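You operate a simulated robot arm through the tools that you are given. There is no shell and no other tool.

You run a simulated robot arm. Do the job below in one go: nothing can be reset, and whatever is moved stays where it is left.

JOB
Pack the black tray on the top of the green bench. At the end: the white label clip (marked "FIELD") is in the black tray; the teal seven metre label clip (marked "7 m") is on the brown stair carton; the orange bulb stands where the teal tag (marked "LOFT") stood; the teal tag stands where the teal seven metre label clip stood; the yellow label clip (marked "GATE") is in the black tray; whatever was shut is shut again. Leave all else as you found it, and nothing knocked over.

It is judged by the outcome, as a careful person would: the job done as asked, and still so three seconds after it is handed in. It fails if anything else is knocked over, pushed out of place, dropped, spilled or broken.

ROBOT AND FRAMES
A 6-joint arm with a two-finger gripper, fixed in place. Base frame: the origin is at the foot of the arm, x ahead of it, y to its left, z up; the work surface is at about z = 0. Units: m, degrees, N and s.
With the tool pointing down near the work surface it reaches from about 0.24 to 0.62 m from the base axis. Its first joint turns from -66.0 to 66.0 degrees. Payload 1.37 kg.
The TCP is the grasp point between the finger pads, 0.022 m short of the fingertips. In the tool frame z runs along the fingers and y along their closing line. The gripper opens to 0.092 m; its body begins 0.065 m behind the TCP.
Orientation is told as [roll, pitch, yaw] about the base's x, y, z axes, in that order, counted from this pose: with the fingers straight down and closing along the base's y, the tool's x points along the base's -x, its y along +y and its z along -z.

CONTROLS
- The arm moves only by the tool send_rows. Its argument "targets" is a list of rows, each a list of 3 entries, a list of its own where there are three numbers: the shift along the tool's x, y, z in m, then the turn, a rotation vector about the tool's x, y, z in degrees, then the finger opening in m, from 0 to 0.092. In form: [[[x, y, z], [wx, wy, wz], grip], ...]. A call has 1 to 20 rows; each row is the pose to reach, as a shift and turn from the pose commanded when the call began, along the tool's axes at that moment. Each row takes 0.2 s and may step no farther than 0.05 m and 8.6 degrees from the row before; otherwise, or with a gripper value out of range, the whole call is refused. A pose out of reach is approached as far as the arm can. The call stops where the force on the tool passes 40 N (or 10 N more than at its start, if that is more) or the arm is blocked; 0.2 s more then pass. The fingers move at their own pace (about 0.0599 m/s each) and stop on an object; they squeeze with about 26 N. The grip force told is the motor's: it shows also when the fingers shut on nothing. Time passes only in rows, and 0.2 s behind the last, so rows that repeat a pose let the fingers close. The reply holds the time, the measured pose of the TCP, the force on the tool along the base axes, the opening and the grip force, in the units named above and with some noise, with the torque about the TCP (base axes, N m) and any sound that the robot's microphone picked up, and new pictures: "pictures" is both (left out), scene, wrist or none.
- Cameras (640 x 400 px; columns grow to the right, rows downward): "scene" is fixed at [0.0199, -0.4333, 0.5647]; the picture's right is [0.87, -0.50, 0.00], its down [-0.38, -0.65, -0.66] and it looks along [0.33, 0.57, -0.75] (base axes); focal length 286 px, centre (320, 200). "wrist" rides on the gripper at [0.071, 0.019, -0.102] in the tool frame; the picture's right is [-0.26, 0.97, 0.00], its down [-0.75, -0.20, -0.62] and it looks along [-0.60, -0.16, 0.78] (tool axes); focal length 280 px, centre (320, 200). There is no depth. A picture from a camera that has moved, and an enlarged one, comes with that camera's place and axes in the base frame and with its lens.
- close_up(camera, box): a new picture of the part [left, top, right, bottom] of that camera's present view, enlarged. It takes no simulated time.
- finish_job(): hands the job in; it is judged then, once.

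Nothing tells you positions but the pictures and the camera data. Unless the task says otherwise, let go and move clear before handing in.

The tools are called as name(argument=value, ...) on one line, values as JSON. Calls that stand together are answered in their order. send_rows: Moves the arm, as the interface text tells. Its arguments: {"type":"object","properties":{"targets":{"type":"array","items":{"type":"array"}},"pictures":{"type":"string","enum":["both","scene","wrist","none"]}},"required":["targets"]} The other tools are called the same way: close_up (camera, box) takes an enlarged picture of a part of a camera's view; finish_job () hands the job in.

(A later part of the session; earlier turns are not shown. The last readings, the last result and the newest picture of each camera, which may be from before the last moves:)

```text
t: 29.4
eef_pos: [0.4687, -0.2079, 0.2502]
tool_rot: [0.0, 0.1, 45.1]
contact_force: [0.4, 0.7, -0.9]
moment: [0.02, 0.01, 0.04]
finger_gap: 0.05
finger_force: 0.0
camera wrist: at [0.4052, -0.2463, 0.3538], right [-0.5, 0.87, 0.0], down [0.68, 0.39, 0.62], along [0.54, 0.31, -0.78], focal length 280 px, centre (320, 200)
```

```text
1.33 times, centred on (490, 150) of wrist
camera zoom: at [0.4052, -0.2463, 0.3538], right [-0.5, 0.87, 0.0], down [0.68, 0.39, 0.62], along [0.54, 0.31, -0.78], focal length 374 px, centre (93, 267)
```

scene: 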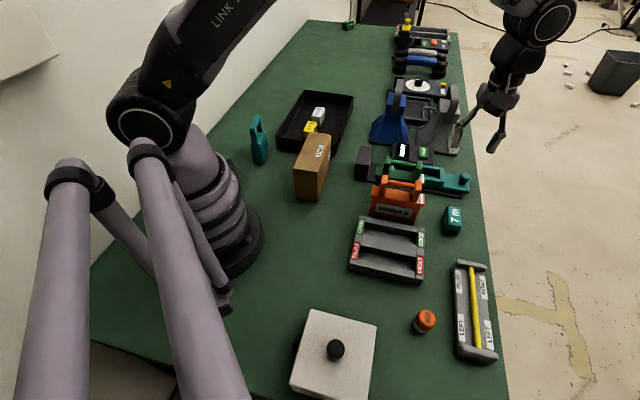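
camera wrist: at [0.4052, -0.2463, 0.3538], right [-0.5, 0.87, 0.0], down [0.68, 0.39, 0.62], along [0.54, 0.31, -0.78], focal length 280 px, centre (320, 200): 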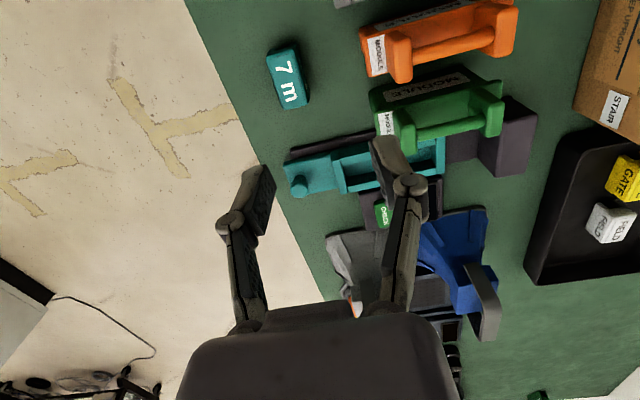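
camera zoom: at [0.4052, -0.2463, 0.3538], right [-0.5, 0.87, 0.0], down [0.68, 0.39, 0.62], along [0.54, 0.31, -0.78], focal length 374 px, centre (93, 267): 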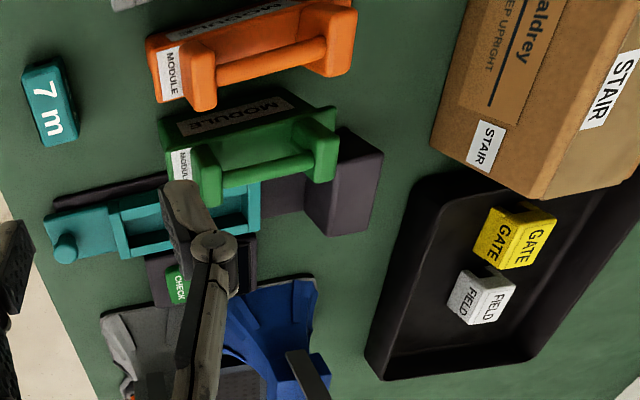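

The 7 m clip's centre is ≈(0.500,-0.231), long axis at 45°, with the orange MODULE block about 8 cm away to its side. I go above it and down partway.

send_rows(targets=[[[-0.0065, -0.0376, 0.02], [0, 0, 0], 0.046], [[-0.0065, -0.0376, 0.065], [0, 0, 0], 0.046], [[-0.0065, -0.0376, 0.11], [0, 0, 0], 0.046], [[-0.0065, -0.0376, 0.15], [0, 0, 0], 0.046]])

```text
t: 30.4
eef_pos: [0.5009, -0.2338, 0.1014]
tool_rot: [0.0, 0.0, 45.0]
contact_force: [0.2, -0.6, -0.7]
moment: [-0.05, 0.0, 0.02]
finger_gap: 0.046
finger_force: 0.1
camera wrist: at [0.4363, -0.2713, 0.2046], right [-0.5, 0.87, 0.0], down [0.68, 0.39, 0.63], along [0.54, 0.31, -0.78], focal length 280 px, centre (320, 200)
```

scene: 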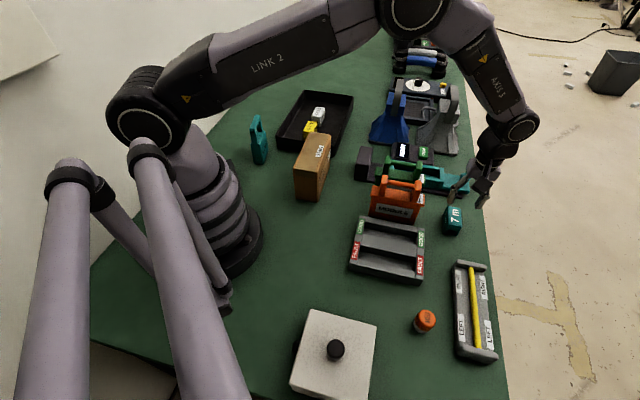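
wrist: 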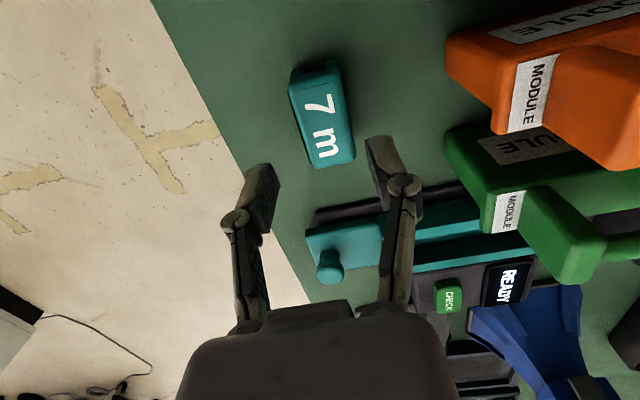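

close_up(camera="wrist", box=[260, 50, 400, 190])

```text
2.86 times, centred on (330, 120) of wrist
camera zoom: at [0.4363, -0.2713, 0.2046], right [-0.5, 0.87, 0.0], down [0.68, 0.39, 0.63], along [0.54, 0.31, -0.78], focal length 801 px, centre (291, 429)
```

zoom: 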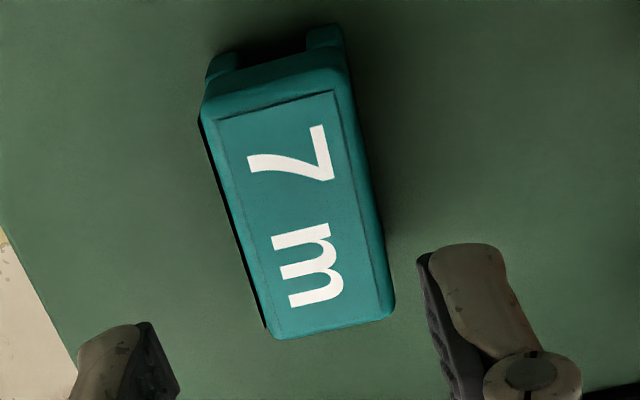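

The clip centre is confirmed at (0.500,-0.231). I correct by 2–3 mm, descend and close.

send_rows(targets=[[[-0.0026, 0.0026, 0.03], [0, 0, 0], 0.046], [[-0.0026, 0.0026, 0.055], [0, 0, 0], 0.046], [[-0.0026, 0.0026, 0.073], [0, 0, 0], 0.046]])

```text
t: 31.2
eef_pos: [0.5007, -0.2298, 0.0291]
tool_rot: [0.0, 0.0, 45.0]
contact_force: [-0.4, -0.6, -0.3]
moment: [-0.02, -0.04, 0.06]
finger_gap: 0.0459
finger_force: 0.1
camera wrist: at [0.4371, -0.2673, 0.1316], right [-0.5, 0.87, 0.0], down [0.68, 0.39, 0.62], along [0.54, 0.31, -0.78], focal length 280 px, centre (320, 200)
```

scene: 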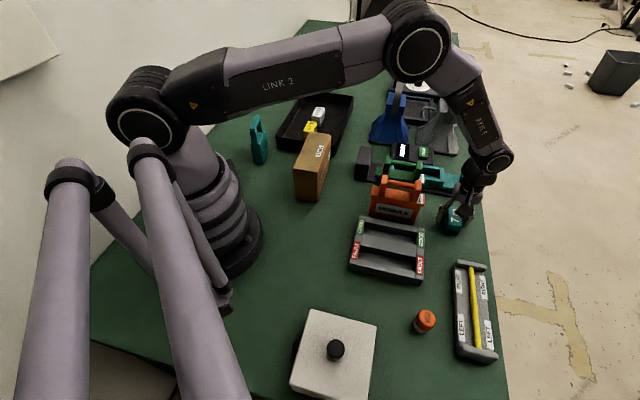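
wrist: 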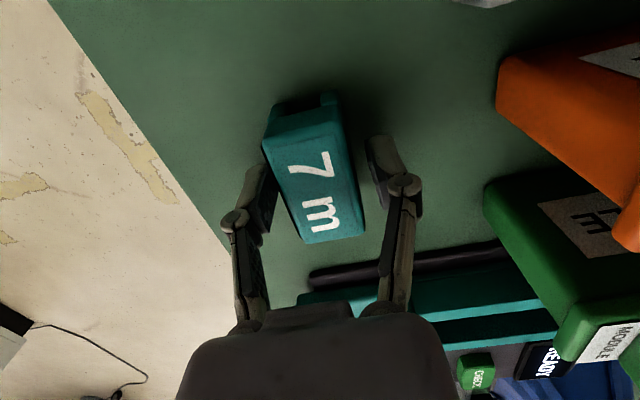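

send_rows(targets=[[[0, 0, 0], [0, 0, 0], 0.01], [[0, 0, 0], [0, 0, 0], 0.01], [[0, 0, 0], [0, 0, 0], 0.01], [[0, 0, 0], [0, 0, 0], 0.01]], pictures="wrist")

```text
t: 32.2
eef_pos: [0.5001, -0.2303, 0.03]
tool_rot: [0.1, 0.0, 45.0]
contact_force: [-0.5, 0.1, -0.8]
moment: [0.0, -0.02, 0.03]
finger_gap: 0.0308
finger_force: 25.8
camera wrist: at [0.437, -0.2673, 0.132], right [-0.5, 0.87, 0.0], down [0.68, 0.39, 0.62], along [0.54, 0.31, -0.78], focal length 280 px, centre (320, 200)
```

wrist: 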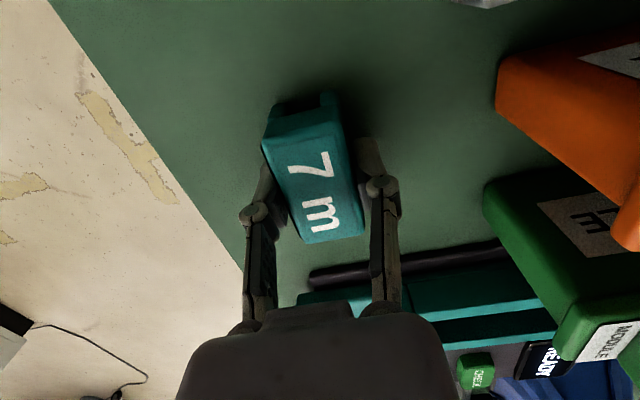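

The 7 m clip is gripped. I lift and carry it to above the carton top at (0.289,0.068).

send_rows(targets=[[[0, 0, -0.02], [0, 0, 0], 0.01], [[0, 0, -0.065], [0, 0, 0], 0.01], [[0, 0, -0.11], [0, 0, 0], 0.01], [[0, 0, -0.155], [0, 0, 0], 0.01], [[0, 0, -0.2], [0, 0, 0], 0.01], [[0, 0, -0.225], [0, 0, 0], 0.01], [[-0.0077, 0.045, -0.225], [0, 0, 0], 0.01], [[-0.0154, 0.0901, -0.225], [0, 0, 0], 0.01], [[-0.0231, 0.1351, -0.225], [0, 0, 0], 0.01], [[-0.0308, 0.1802, -0.225], [0, 0, 0], 0.01], [[-0.0385, 0.2252, -0.225], [0, 0, 0], 0.01], [[-0.0462, 0.2703, -0.225], [0, 0, 0], 0.01], [[-0.0539, 0.3153, -0.225], [0, 0, 0], 0.01], [[-0.0616, 0.3604, -0.225], [0, 0, 0], 0.01]])

```text
t: 35.2
eef_pos: [0.2888, 0.0713, 0.2546]
tool_rot: [0.0, 0.0, 45.0]
contact_force: [0.8, -0.1, 0.1]
moment: [0.02, 0.0, 0.02]
finger_gap: 0.0311
finger_force: 25.8
camera wrist: at [0.2242, 0.0347, 0.3564], right [-0.5, 0.87, 0.0], down [0.68, 0.39, 0.62], along [0.54, 0.31, -0.78], focal length 280 px, centre (320, 200)
```

scene: 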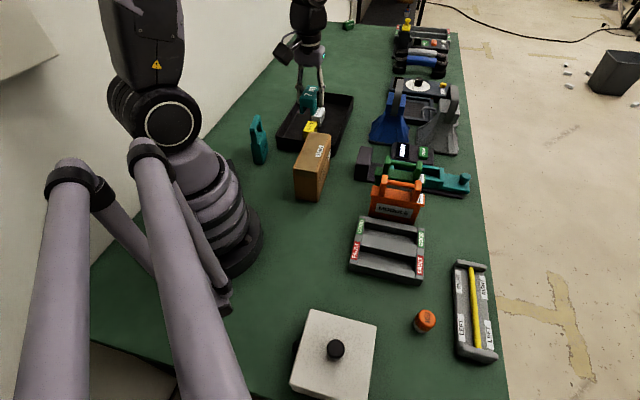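
wrist: 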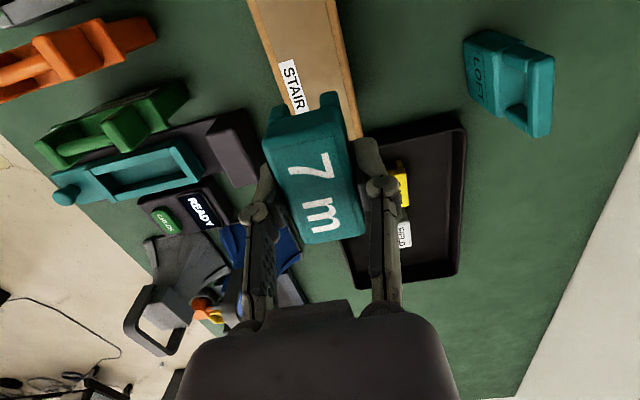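

I enlarge the carton top in this view to place the clip centrally on it.

close_up(camera="wrist", box=[220, 0, 400, 150])

close_up(camera="scene", box=[270, 110, 350, 210])

```text
2.67 times, centred on (310, 75) of wrist
camera zoom: at [0.2242, 0.0347, 0.3564], right [-0.5, 0.87, 0.0], down [0.68, 0.39, 0.62], along [0.54, 0.31, -0.78], focal length 748 px, centre (347, 533)
```

zoom: 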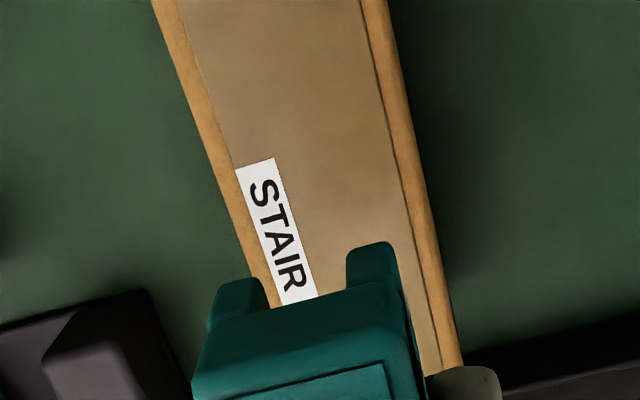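

```text
4.00 times, centred on (310, 160) of scene
camera zoom: at [0.0199, -0.4333, 0.5647], right [0.87, -0.5, 0.0], down [-0.38, -0.65, -0.66], along [0.33, 0.57, -0.75], focal length 1146 px, centre (360, 360)
```

zoom: 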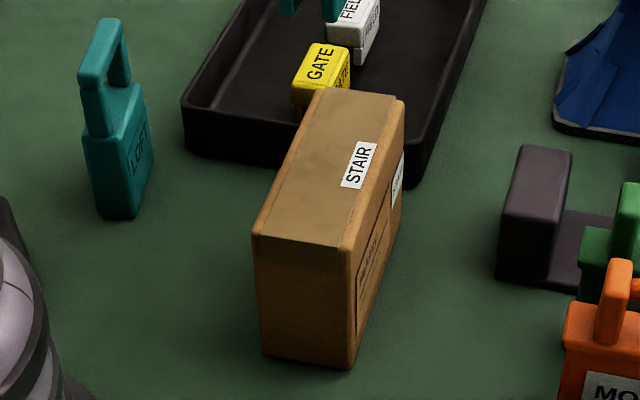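

The carton top's midline is about 4 mm off in y; its centre is ≈(0.291,0.069). I correct and lower to just above it.

send_rows(targets=[[[0, -0.0038, 0.03], [0, 0, 0], 0.01], [[0, -0.0038, 0.06], [0, 0, 0], 0.01], [[0, -0.0038, 0.085], [0, 0, 0], 0.01], [[0, -0.0038, 0.1], [0, 0, 0], 0.01]])

```text
t: 36.2
eef_pos: [0.292, 0.0661, 0.1553]
tool_rot: [-0.1, -0.1, 45.0]
contact_force: [-0.2, -0.4, 0.7]
moment: [-0.01, 0.03, -0.01]
finger_gap: 0.031
finger_force: 25.9
camera wrist: at [0.2277, 0.0295, 0.2567], right [-0.5, 0.87, 0.0], down [0.68, 0.39, 0.63], along [0.54, 0.31, -0.78], focal length 280 px, centre (320, 200)
```

scene: 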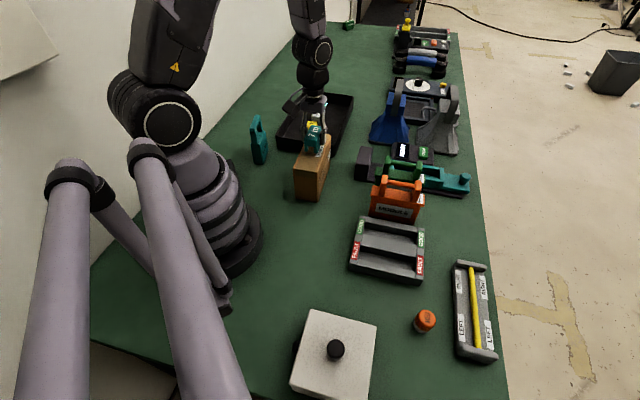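
wrist: 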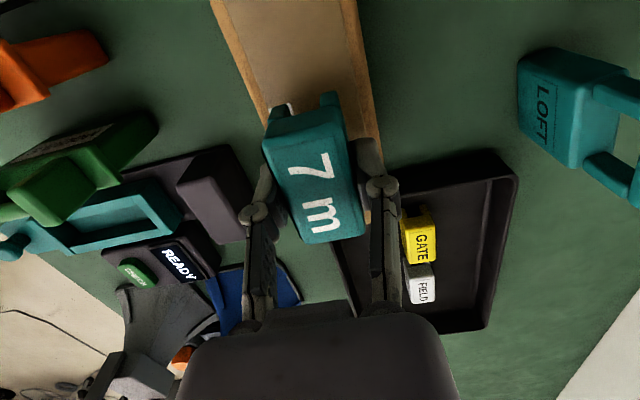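

The clip is over the carton's midline. I ease it down in small steps.

send_rows(targets=[[[0, 0.0015, 0.007], [0, 0, 0], 0.01], [[0, 0.0015, 0.013], [0, 0, 0], 0.01], [[0, 0.0015, 0.017], [0, 0, 0], 0.01]], pictures="none")

send_rows(targets=[[[0, 0, 0.0015], [0, 0, 0], 0.01]], pictures="none")

send_rows(targets=[[[0, 0, 0.001], [0, 0, 0], 0.01]], pictures="none")

```text
t: 37.0
eef_pos: [0.2916, 0.0676, 0.1359]
tool_rot: [-0.1, 0.0, 45.1]
contact_force: [-5.2, 4.6, 25.3]
moment: [0.14, 0.12, -0.02]
finger_gap: 0.0312
finger_force: 25.9
```

```text
t: 37.4
eef_pos: [0.2907, 0.0678, 0.1348]
tool_rot: [0.0, -0.1, 45.0]
contact_force: [-5.9, 2.4, 24.4]
moment: [0.03, 0.15, 0.0]
finger_gap: 0.031
finger_force: 25.9
```

```text
t: 37.8
eef_pos: [0.2907, 0.0667, 0.1342]
tool_rot: [-0.1, 0.0, 45.0]
contact_force: [-7.2, 1.5, 24.9]
moment: [0.05, 0.2, -0.02]
finger_gap: 0.031
finger_force: 25.8
```

The clip is resting on the carton top. I relieve the pressure slightly, open, and rise.

send_rows(targets=[[[0, 0, -0.001], [0, 0, 0], 0.01], [[0, 0, -0.001], [0, 0, 0], 0.046], [[0, 0, -0.001], [0, 0, 0], 0.046], [[0, 0, -0.001], [0, 0, 0], 0.046], [[0, 0, -0.02], [0, 0, 0], 0.046], [[0, 0, -0.055], [0, 0, 0], 0.046], [[0, 0, -0.1], [0, 0, 0], 0.046]])

```text
t: 39.4
eef_pos: [0.2918, 0.0676, 0.233]
tool_rot: [0.1, 0.1, 45.0]
contact_force: [0.6, -0.1, -0.3]
moment: [0.03, 0.03, -0.01]
finger_gap: 0.0463
finger_force: 0.1
camera wrist: at [0.2282, 0.0313, 0.3356], right [-0.5, 0.87, 0.0], down [0.68, 0.39, 0.62], along [0.54, 0.31, -0.78], focal length 280 px, centre (320, 200)
```

scene: 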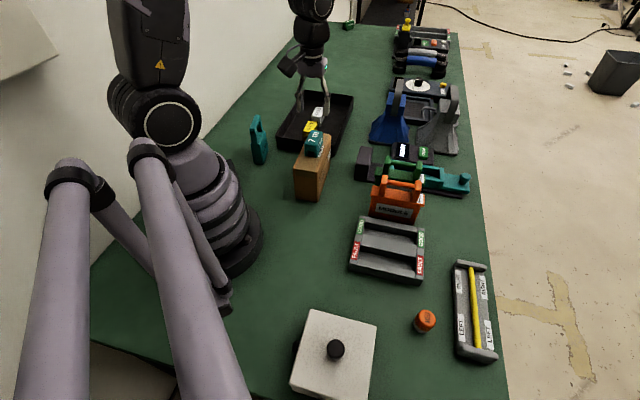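
wrist: 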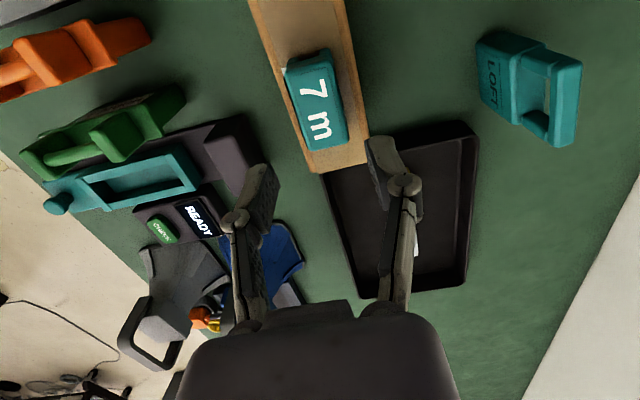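

The 7 m clip is seated on the carton. Next is the teal LOFT tag; I enlarge it from both cameras to measure it.

close_up(camera="wrist", box=[450, 10, 610, 160])

close_up(camera="scene", box=[235, 105, 285, 175])

close_up(camera="wrist", box=[240, 0, 480, 200])

```text
2.67 times, centred on (530, 85) of wrist
camera zoom: at [0.2282, 0.0313, 0.3356], right [-0.5, 0.87, 0.0], down [0.68, 0.39, 0.62], along [0.54, 0.31, -0.78], focal length 748 px, centre (-240, 507)
```

zoom: 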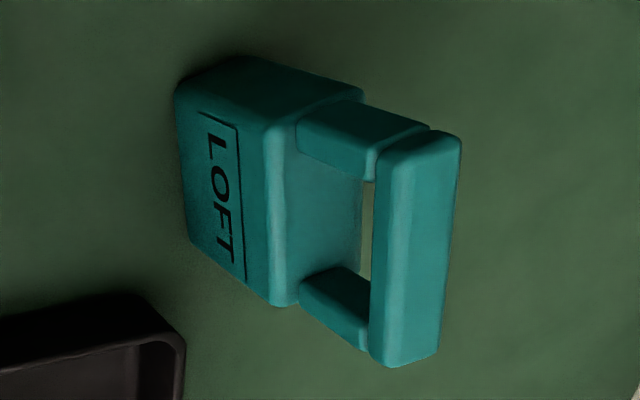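

```text
5.71 times, centred on (260, 140) of scene
camera zoom: at [0.02, -0.4333, 0.5647], right [0.87, -0.5, 0.0], down [-0.38, -0.65, -0.66], along [0.33, 0.57, -0.75], focal length 1637 px, centre (663, 543)
```

zoom: 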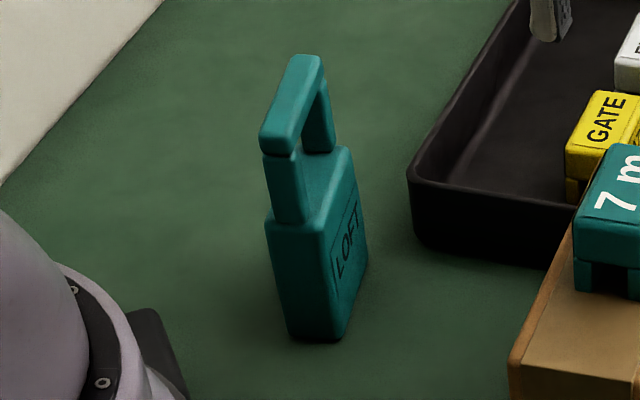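

```text
2.00 times, centred on (360, 100) of wrist
camera zoom: at [0.2282, 0.0313, 0.3356], right [-0.5, 0.87, 0.0], down [0.68, 0.39, 0.62], along [0.54, 0.31, -0.78], focal length 561 px, centre (240, 400)
```

zoom: 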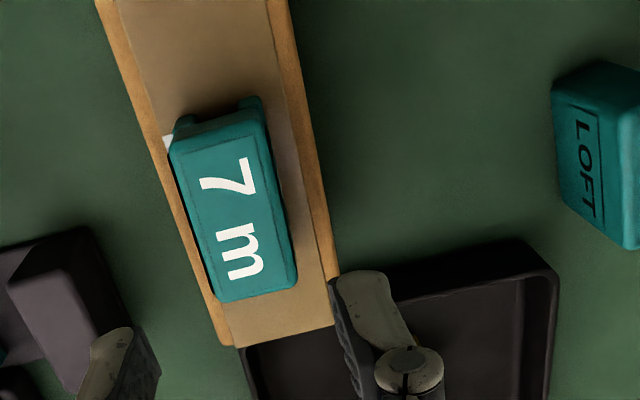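

The tag is about 0.12 m tall (body to ~0.07, handle bar on top), centred at ≈(0.200,0.234) with its long axis at ~55°. I move above it at z≈0.25, turning the wrist to yaw 55.5°.

send_rows(targets=[[[-0.0106, 0.0365, -0.01], [0, 0, -2.1], 0.06], [[-0.0211, 0.073, -0.02], [0, 0, -4.2], 0.06], [[-0.0317, 0.1096, -0.025], [0, 0, -6.3], 0.06], [[-0.0422, 0.1461, -0.025], [0, 0, -8.4], 0.06], [[-0.0528, 0.1826, -0.025], [0, 0, -10.5], 0.06]])

```text
t: 40.6
eef_pos: [0.2003, 0.2344, 0.2599]
tool_rot: [0.0, 0.0, 55.6]
contact_force: [0.5, -0.3, -0.5]
moment: [0.03, 0.02, -0.02]
finger_gap: 0.0601
finger_force: 0.1
camera wrist: at [0.1437, 0.1863, 0.3618], right [-0.65, 0.76, 0.0], down [0.59, 0.51, 0.62], along [0.48, 0.4, -0.78], focal length 280 px, centre (320, 200)
```

scene: 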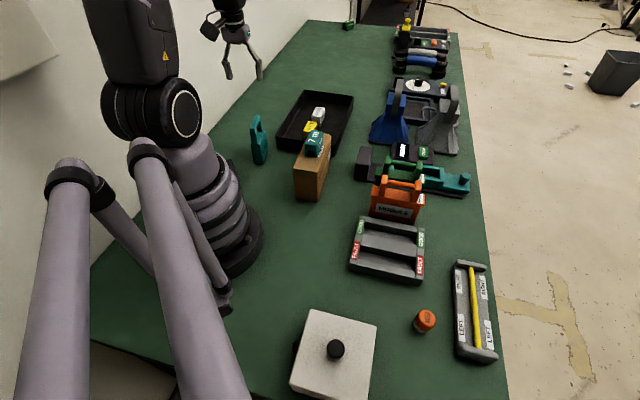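
wrist: 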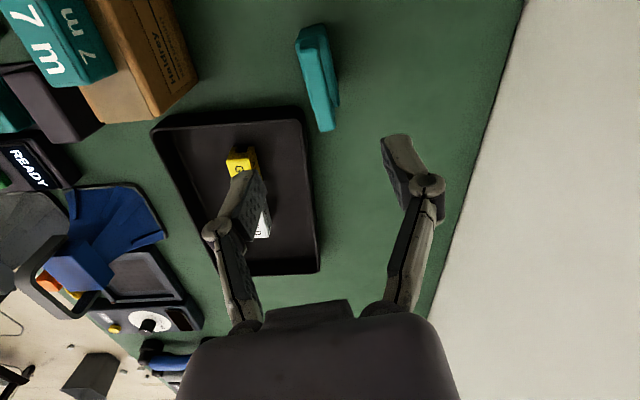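

close_up(camera="wrist", box=[250, 0, 390, 140])

```text
2.86 times, centred on (320, 70) of wrist
camera zoom: at [0.1437, 0.1863, 0.3618], right [-0.65, 0.76, 0.0], down [0.59, 0.51, 0.62], along [0.48, 0.4, -0.78], focal length 801 px, centre (320, 571)
```

zoom: 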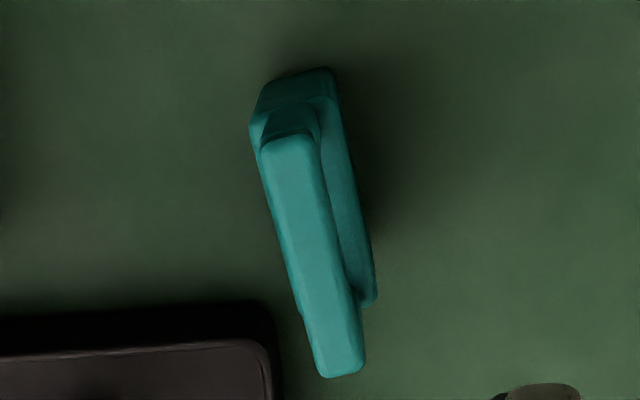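

The wrist is right above the tag with the handle bar aligned between the fingers. I descend to z≈0.115 to take it by the handle bar.

send_rows(targets=[[[0, 0, 0.04], [0, 0, 0], 0.055], [[0, 0, 0.08], [0, 0, 0], 0.055], [[0, 0, 0.115], [0, 0, 0], 0.055], [[0, 0, 0.135], [0, 0, 0], 0.055], [[0, 0, 0.145], [0, 0, 0], 0.055]])

```text
t: 41.8
eef_pos: [0.1985, 0.2341, 0.1139]
tool_rot: [0.0, 0.0, 55.5]
contact_force: [-0.1, -0.3, 0.1]
moment: [-0.01, 0.02, 0.0]
finger_gap: 0.0549
finger_force: 0.0
camera wrist: at [0.1437, 0.1851, 0.216], right [-0.65, 0.76, 0.0], down [0.59, 0.51, 0.63], along [0.48, 0.4, -0.78], focal length 280 px, centre (320, 200)
```

scene: 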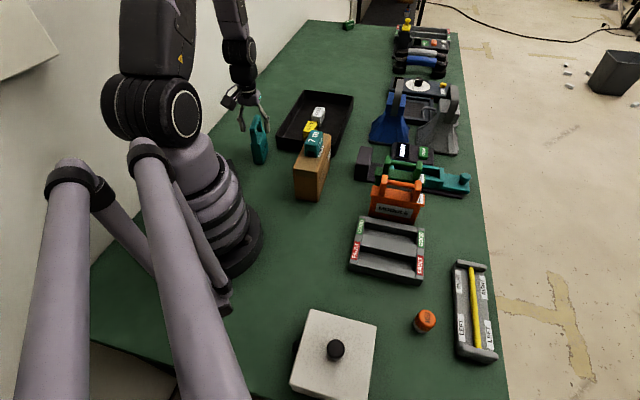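
wrist: 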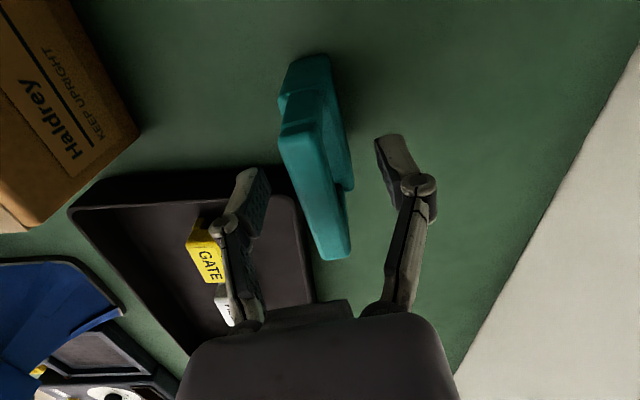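

close_up(camera="wrist", box=[210, 40, 450, 280])

close_up(camera="scene", box=[215, 80, 295, 180])

```text
1.67 times, centred on (330, 160) of wrist
camera zoom: at [0.1437, 0.1851, 0.216], right [-0.65, 0.76, 0.0], down [0.59, 0.51, 0.63], along [0.48, 0.4, -0.78], focal length 467 px, centre (303, 267)
```

zoom: 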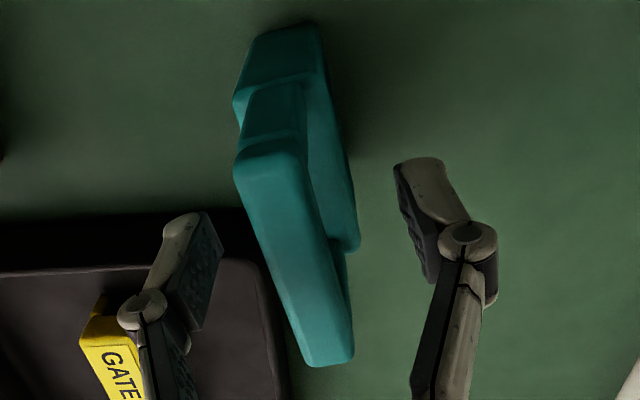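

```text
4.00 times, centred on (255, 130) of scene
camera zoom: at [0.0199, -0.4333, 0.5647], right [0.87, -0.5, 0.0], down [-0.38, -0.65, -0.66], along [0.33, 0.57, -0.75], focal length 1146 px, centre (580, 480)
```

zoom: 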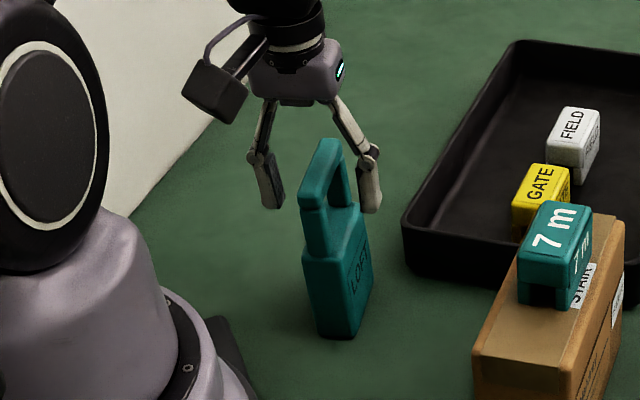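

The bar is centred between the pads to about a millimetre. I close on it.

send_rows(targets=[[[0, 0, 0], [0, 0, 0], 0.03], [[0, 0, 0], [0, 0, 0], 0.02], [[0, 0, 0], [0, 0, 0], 0.005], [[0, 0, 0], [0, 0, 0], 0.005], [[0, 0, 0], [0, 0, 0], 0.005]])

```text
t: 43.0
eef_pos: [0.1998, 0.2332, 0.1138]
tool_rot: [0.0, 0.0, 55.5]
contact_force: [-0.3, -0.4, 0.3]
moment: [0.0, -0.01, -0.02]
finger_gap: 0.0143
finger_force: 25.9
camera wrist: at [0.1437, 0.1851, 0.2162], right [-0.65, 0.76, 0.0], down [0.6, 0.51, 0.62], along [0.48, 0.4, -0.78], focal length 280 px, centre (320, 200)
```

scene: 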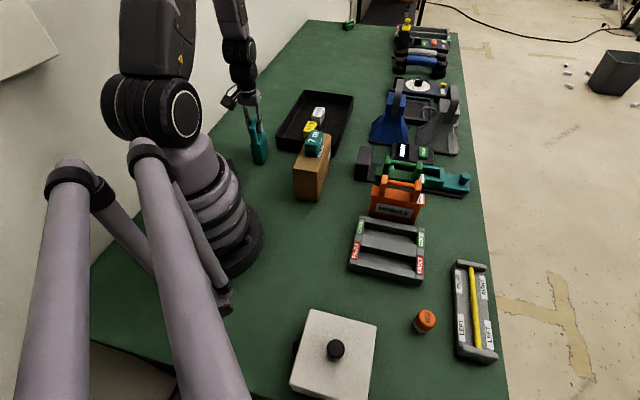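
wrist: 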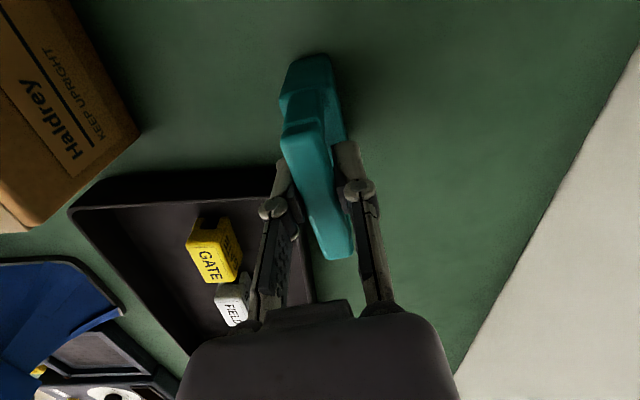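

The bar is gripped (14 mm). I lift a little first and check the tag hangs straight.

send_rows(targets=[[[0, 0, -0.01], [0, 0, 0], 0.005], [[0, 0, -0.04], [0, 0, 0], 0.005], [[0, 0, -0.08], [0, 0, 0], 0.005], [[0, 0, -0.12], [0, 0, 0], 0.005], [[0, 0, -0.16], [0, 0, 0], 0.005], [[0, 0, -0.195], [0, 0, 0], 0.005]])

```text
t: 44.4
eef_pos: [0.1996, 0.2336, 0.3084]
tool_rot: [0.0, 0.0, 55.6]
contact_force: [-0.1, -0.4, -1.4]
moment: [0.02, -0.01, 0.0]
finger_gap: 0.0144
finger_force: 26.0
camera wrist: at [0.1436, 0.1855, 0.4101], right [-0.65, 0.76, 0.0], down [0.6, 0.51, 0.62], along [0.48, 0.4, -0.78], focal length 280 px, centre (320, 200)
```

scene: 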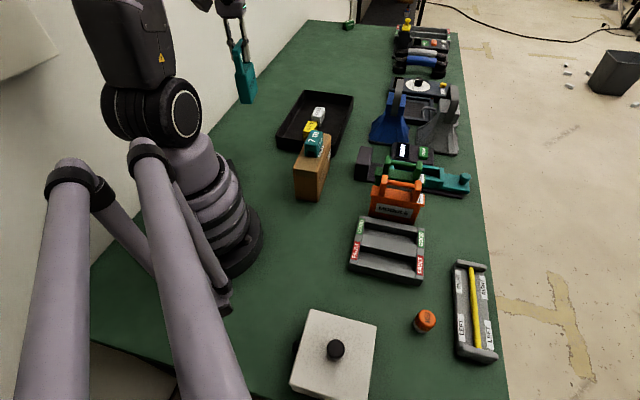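
wrist: 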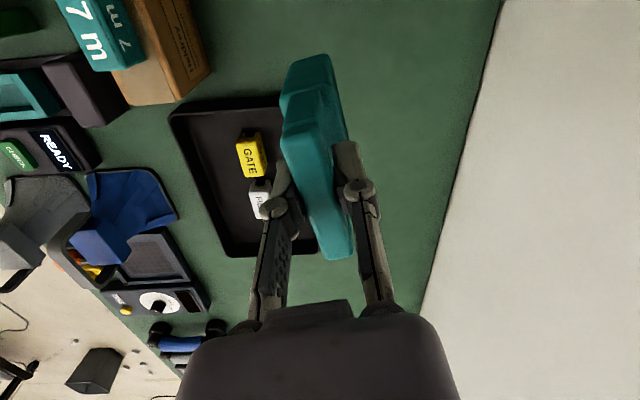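

The tag hangs upright in the grip. I carry it at z≈0.31 to above the 7 m clip's old spot (0.500,-0.231), turning back to yaw 45°.

send_rows(targets=[[[0.0133, -0.0319, 0], [0, 0, 0.66], 0.005], [[0.0266, -0.0638, 0], [0, 0, 1.31], 0.005], [[0.0399, -0.0958, 0], [0, 0, 1.97], 0.005], [[0.0532, -0.1277, 0], [0, 0, 2.63], 0.005], [[0.0665, -0.1596, 0], [0, 0, 3.28], 0.005], [[0.0798, -0.1915, 0], [0, 0, 3.94], 0.005], [[0.0931, -0.2234, 0], [0, 0, 4.6], 0.005], [[0.1064, -0.2554, 0], [0, 0, 5.25], 0.005], [[0.1196, -0.2873, 0], [0, 0, 5.9], 0.005], [[0.1329, -0.3192, 0], [0, 0, 6.56], 0.005], [[0.1462, -0.3511, 0], [0, 0, 7.2], 0.005], [[0.1595, -0.383, 0], [0, 0, 7.9], 0.005], [[0.1728, -0.4149, 0], [0, 0, 8.5], 0.005], [[0.1861, -0.4469, 0], [0, 0, 9.2], 0.005], [[0.1994, -0.4788, 0], [0, 0, 9.85], 0.005], [[0.2127, -0.5107, 0], [0, 0, 10.5], 0.005]])

```text
t: 47.8
eef_pos: [0.5017, -0.2335, 0.3107]
tool_rot: [0.0, 0.0, 45.1]
contact_force: [-0.6, -0.1, -1.2]
moment: [0.03, 0.01, 0.01]
finger_gap: 0.0142
finger_force: 25.9
camera wrist: at [0.4382, -0.269, 0.4117], right [-0.5, 0.87, 0.0], down [0.68, 0.39, 0.62], along [0.54, 0.31, -0.78], focal length 280 px, centre (320, 200)
```

scene: 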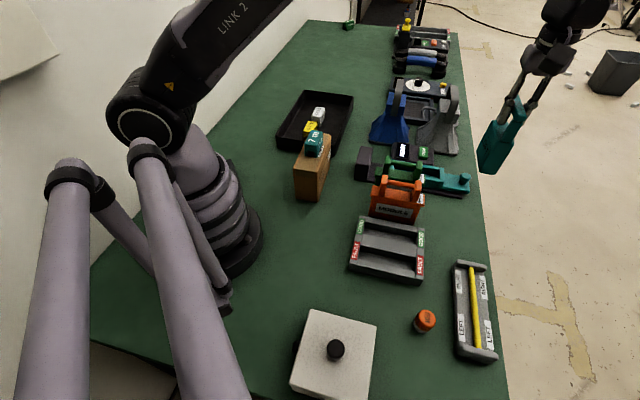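
wrist: 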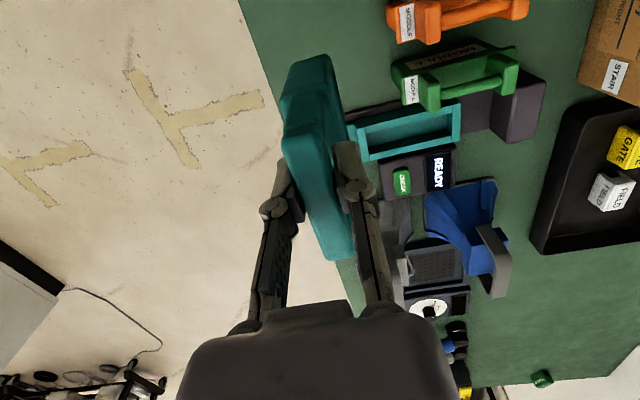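

The tag is above the spot; I correct 2 mm and lower to just above the bench.

send_rows(targets=[[[0, 0.0023, 0.03], [0, 0, 0], 0.005], [[0, 0.0023, 0.065], [0, 0, 0], 0.005], [[0, 0.0023, 0.1], [0, 0, 0], 0.005], [[0, 0.0023, 0.135], [0, 0, 0], 0.005], [[0, 0.0023, 0.16], [0, 0, 0], 0.005], [[0, 0.0023, 0.18], [0, 0, 0], 0.005]])

```text
t: 49.2
eef_pos: [0.4998, -0.2305, 0.1269]
tool_rot: [0.0, 0.0, 45.0]
contact_force: [1.2, 0.3, -1.7]
moment: [-0.03, 0.02, 0.02]
finger_gap: 0.0144
finger_force: 25.5
camera wrist: at [0.4366, -0.2671, 0.2299], right [-0.5, 0.87, 0.0], down [0.68, 0.39, 0.63], along [0.54, 0.31, -0.78], focal length 280 px, centre (320, 200)
```

scene: 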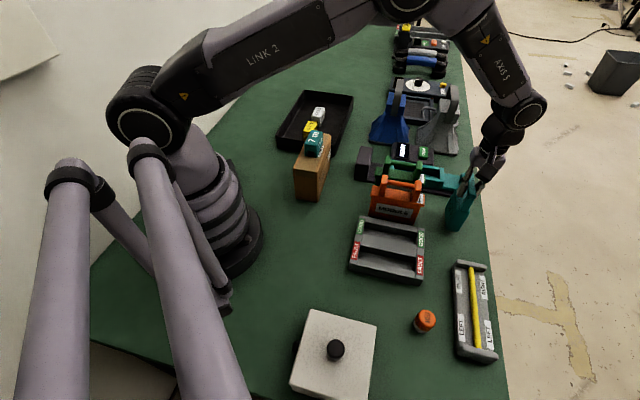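
wrist: 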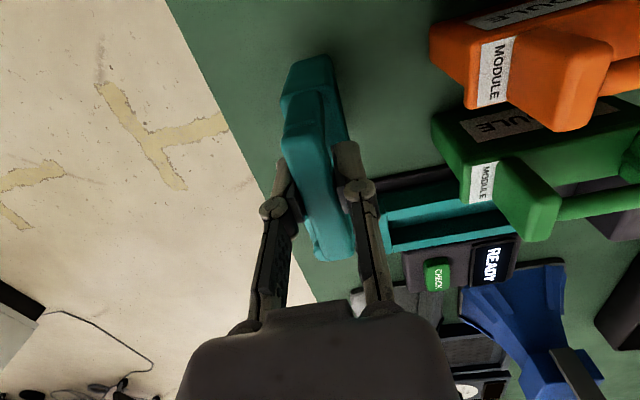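

send_rows(targets=[[[0, 0, 0.005], [0, 0, 0], 0.005], [[0, 0, 0.009], [0, 0, 0], 0.005], [[0, 0, 0.0115], [0, 0, 0], 0.005]], pictures="none")

send_rows(targets=[[[0, 0, 0.001], [0, 0, 0], 0.005]], pictures="none")

```text
t: 50.0
eef_pos: [0.5003, -0.2285, 0.1166]
tool_rot: [0.0, 0.1, 45.1]
contact_force: [0.5, -0.6, -2.0]
moment: [-0.01, 0.01, 0.04]
finger_gap: 0.0145
finger_force: 25.8
```

```text
t: 50.4
eef_pos: [0.4995, -0.2296, 0.1165]
tool_rot: [-0.1, 0.0, 44.9]
contact_force: [-0.8, 0.3, -1.4]
moment: [-0.03, -0.04, 0.01]
finger_gap: 0.0143
finger_force: 26.1
```

Not yet touching. I continue in 1 mm steps.

send_rows(targets=[[[0, 0, 0.001], [0, 0, 0], 0.005]], pictures="none")

send_rows(targets=[[[0, 0, 0.001], [0, 0, 0], 0.005]], pictures="none")

```text
t: 50.8
eef_pos: [0.4994, -0.2304, 0.1151]
tool_rot: [0.0, 0.0, 45.0]
contact_force: [-0.8, 0.6, -1.9]
moment: [-0.02, -0.01, -0.02]
finger_gap: 0.0143
finger_force: 26.1
```

```text
t: 51.2
eef_pos: [0.4995, -0.2282, 0.1139]
tool_rot: [0.0, 0.0, 45.0]
contact_force: [-0.2, -1.1, -1.6]
moment: [0.02, 0.05, 0.0]
finger_gap: 0.0143
finger_force: 25.7
```

send_rows(targets=[[[0, 0, 0.001], [0, 0, 0], 0.005]], pictures="none")

```text
t: 51.6
eef_pos: [0.4996, -0.2304, 0.1142]
tool_rot: [0.0, 0.0, 45.0]
contact_force: [-2.3, 0.1, 4.2]
moment: [0.12, 0.01, 0.04]
finger_gap: 0.0143
finger_force: 25.7
```

The tag is now touching the bench (4 N). I open gently, then rise clear.

send_rows(targets=[[[0, 0, 0], [0, 0, 0], 0.02], [[0, 0, 0], [0, 0, 0], 0.035], [[0, 0, 0], [0, 0, 0], 0.05], [[0, 0, 0], [0, 0, 0], 0.05]])

```text
t: 52.6
eef_pos: [0.4993, -0.2294, 0.1129]
tool_rot: [0.0, 0.0, 45.0]
contact_force: [-0.2, 0.4, -0.2]
moment: [-0.01, -0.01, -0.01]
finger_gap: 0.0498
finger_force: 0.0
camera wrist: at [0.4353, -0.2661, 0.2155], right [-0.5, 0.87, 0.0], down [0.68, 0.39, 0.62], along [0.54, 0.31, -0.78], focal length 280 px, centre (320, 200)
```

scene: 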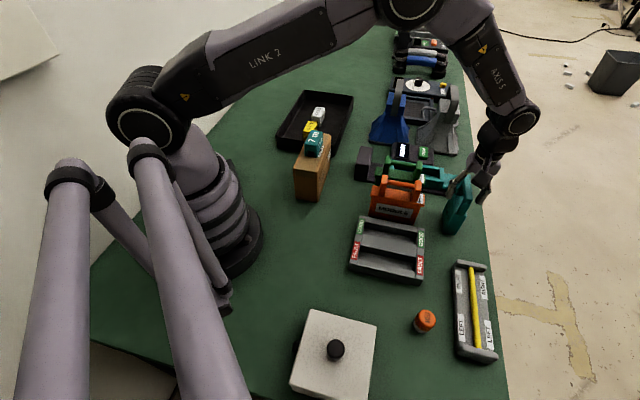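
wrist: 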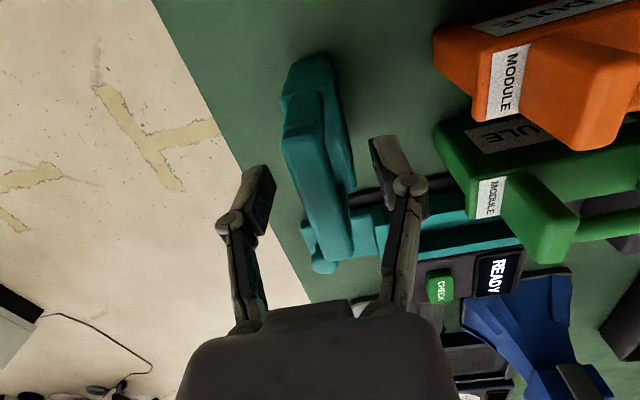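

The tag stands on its own. I rise straight up clear of it and look.

send_rows(targets=[[[0, 0, -0.02], [0, 0, 0], 0.05], [[0, 0, -0.06], [0, 0, 0], 0.05], [[0, 0, -0.105], [0, 0, 0], 0.05], [[0, 0, -0.15], [0, 0, 0], 0.05]])

```text
t: 53.6
eef_pos: [0.4985, -0.2283, 0.2648]
tool_rot: [0.0, 0.0, 45.1]
contact_force: [0.7, 0.1, 0.8]
moment: [0.01, -0.01, 0.01]
finger_gap: 0.0501
finger_force: 0.1
camera wrist: at [0.4347, -0.2652, 0.366], right [-0.5, 0.87, 0.0], down [0.68, 0.39, 0.62], along [0.54, 0.31, -0.78], focal length 280 px, centre (320, 200)
```

scene: 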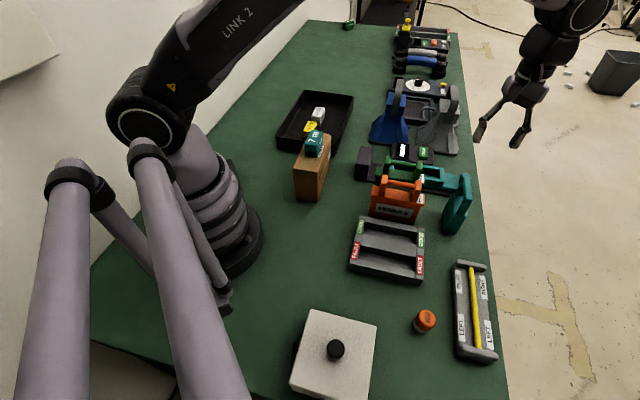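
wrist: 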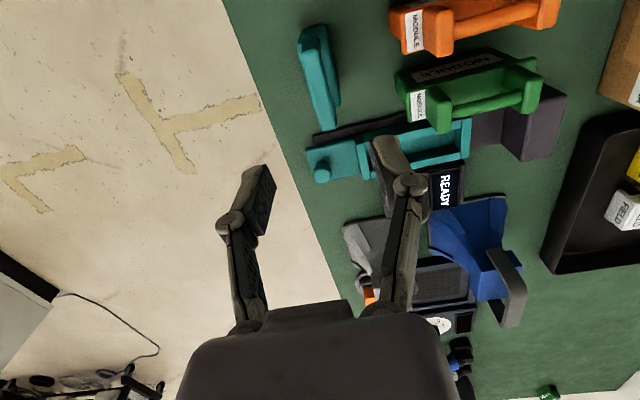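

The tag stands well. I notice a small orange thing near the grey device too, so before fetching the bulb I look closer to be sure which item is the orange bulb.

close_up(camera="wrist", box=[330, 200, 500, 370])

close_up(camera="scene", box=[380, 60, 480, 160])

close_up(camera="scene", box=[380, 10, 470, 90])

```text
2.35 times, centred on (415, 285) of wrist
camera zoom: at [0.4347, -0.2652, 0.366], right [-0.5, 0.87, 0.0], down [0.68, 0.39, 0.62], along [0.54, 0.31, -0.78], focal length 660 px, centre (96, 0)
```

zoom: 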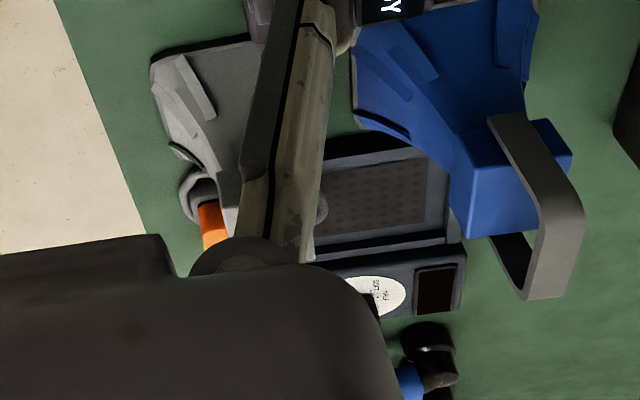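

```text
4.00 times, centred on (430, 110) of scene
camera zoom: at [0.02, -0.4333, 0.5647], right [0.87, -0.5, 0.0], down [-0.38, -0.65, -0.66], along [0.33, 0.57, -0.75], focal length 1146 px, centre (-120, 560)
```

zoom: 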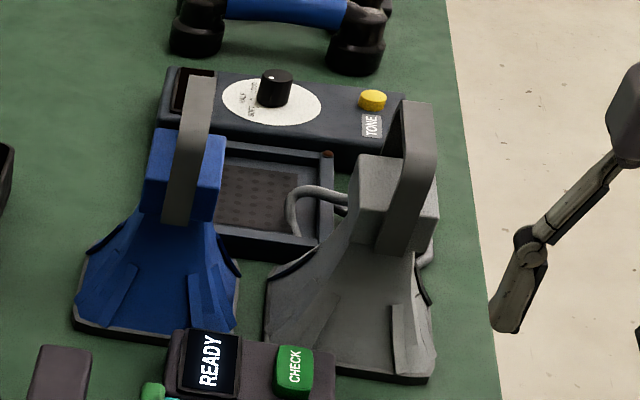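

```text
5.00 times, centred on (425, 50) of scene
camera zoom: at [0.02, -0.4333, 0.5647], right [0.87, -0.5, 0.0], down [-0.38, -0.65, -0.66], along [0.33, 0.57, -0.75], focal length 1432 px, centre (-205, 950)
```

zoom: 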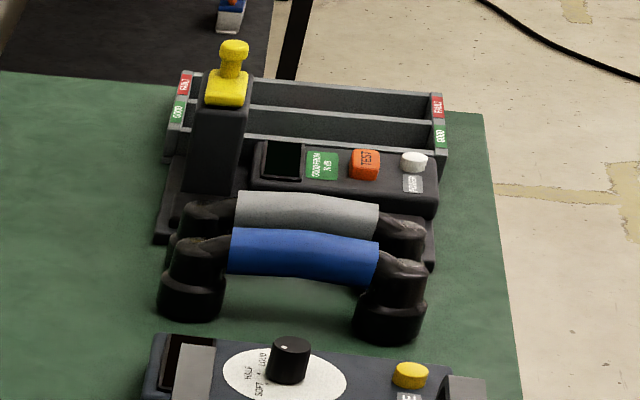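

The other orange bits lie far out of reach or are buttons on devices, so the standing MED item is the orange bulb. I go above it at (0.272,-0.372), turning the wrist to yaw −45° so the fingers clear the grey LEFT/RIGHT rack.

send_rows(targets=[[[0.0238, 0.0053, 0.004], [0, 0, 8.2], 0.055], [[0.0476, 0.0106, 0.008], [0, 0, 16.4], 0.055], [[0.0714, 0.016, 0.011], [0, 0, 24.6], 0.055], [[0.0952, 0.0213, 0.015], [0, 0, 32.7], 0.055], [[0.119, 0.0266, 0.018], [0, 0, 40.9], 0.055], [[0.1428, 0.0319, 0.022], [0, 0, 49.1], 0.055], [[0.1666, 0.0372, 0.026], [0, 0, 57.3], 0.055], [[0.1904, 0.0426, 0.03], [0, 0, 65.5], 0.055], [[0.2142, 0.0479, 0.034], [0, 0, 73.6], 0.055], [[0.238, 0.0532, 0.037], [0, 0, 81.8], 0.055], [[0.2618, 0.0585, 0.04], [0, 0, 90], 0.055]])

```text
t: 56.0
eef_pos: [0.2727, -0.3736, 0.223]
tool_rot: [0.0, 0.0, -45.2]
contact_force: [0.0, 0.5, 0.3]
moment: [-0.02, -0.02, -0.01]
finger_gap: 0.0549
finger_force: 0.0
camera wrist: at [0.2358, -0.3106, 0.3254], right [0.87, 0.49, 0.0], down [0.39, -0.68, 0.63], along [0.31, -0.54, -0.78], focal length 280 px, centre (320, 200)
```

scene: 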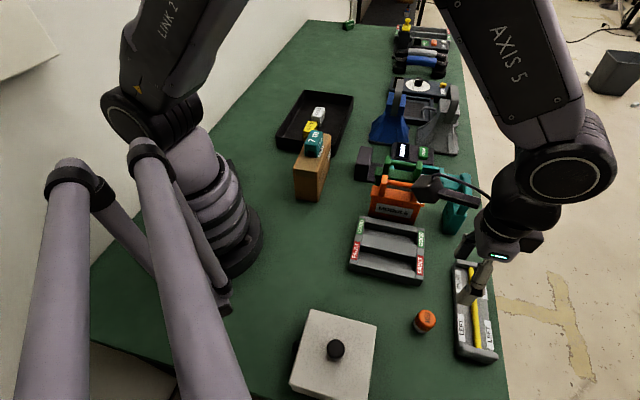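
wrist: 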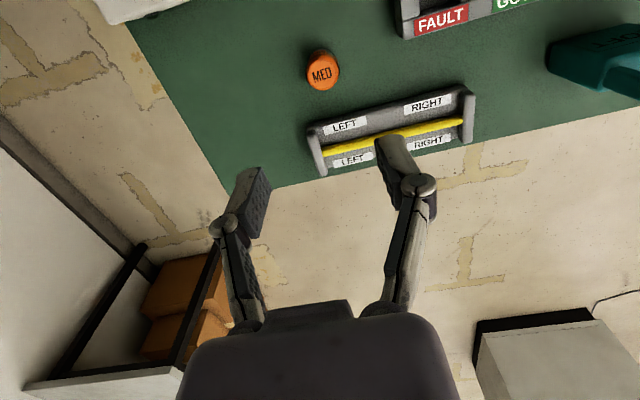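

close_up(camera="wrist", box=[280, 30, 370, 120])

close_up(camera="wrist", box=[240, 20, 500, 190])

```text
4.44 times, centred on (325, 75) of wrist
camera zoom: at [0.2358, -0.3106, 0.3254], right [0.87, 0.49, 0.0], down [0.39, -0.68, 0.63], along [0.31, -0.54, -0.78], focal length 1246 px, centre (298, 756)
```

zoom: 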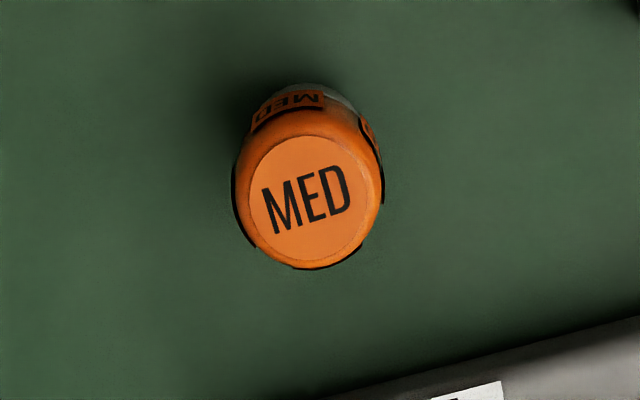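

```text
2.35 times, centred on (370, 105) of wrist
camera zoom: at [0.2358, -0.3106, 0.3254], right [0.87, 0.49, 0.0], down [0.39, -0.68, 0.63], along [0.31, -0.54, -0.78], focal length 660 px, centre (202, 424)
```

zoom: 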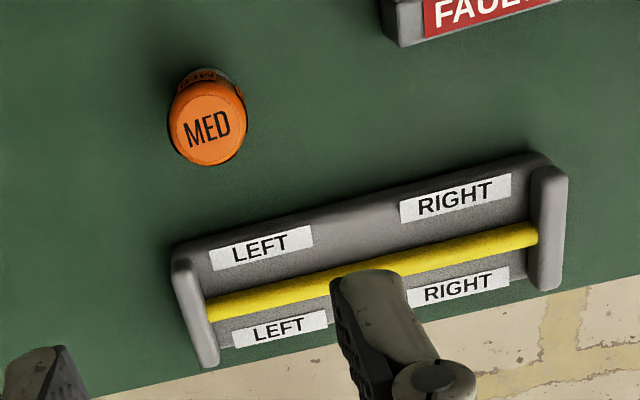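

The bulb's centre is ≈(0.273,-0.372). I descend over it, first to z≈0.06.

send_rows(targets=[[[0.0012, 0.0022, 0.04], [0, 0, 0], 0.055], [[0.0012, 0.0022, 0.08], [0, 0, 0], 0.055], [[0.0012, 0.0022, 0.12], [0, 0, 0], 0.055], [[0.0012, 0.0022, 0.15], [0, 0, 0], 0.055], [[0.0012, 0.0022, 0.162], [0, 0, 0], 0.055]])

```text
t: 57.2
eef_pos: [0.273, -0.3708, 0.0613]
tool_rot: [0.0, -0.2, -45.0]
contact_force: [0.7, 0.1, 0.1]
moment: [0.02, -0.01, 0.01]
finger_gap: 0.0549
finger_force: 0.0
camera wrist: at [0.237, -0.3075, 0.1631], right [0.87, 0.5, 0.0], down [0.39, -0.68, 0.63], along [0.31, -0.54, -0.78], focal length 280 px, centre (320, 200)
```

scene: 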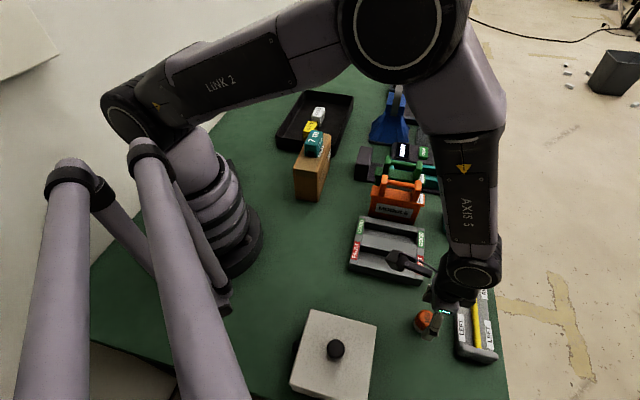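
wrist: 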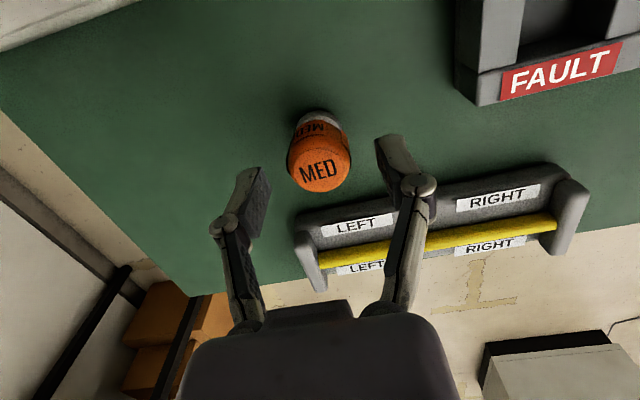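

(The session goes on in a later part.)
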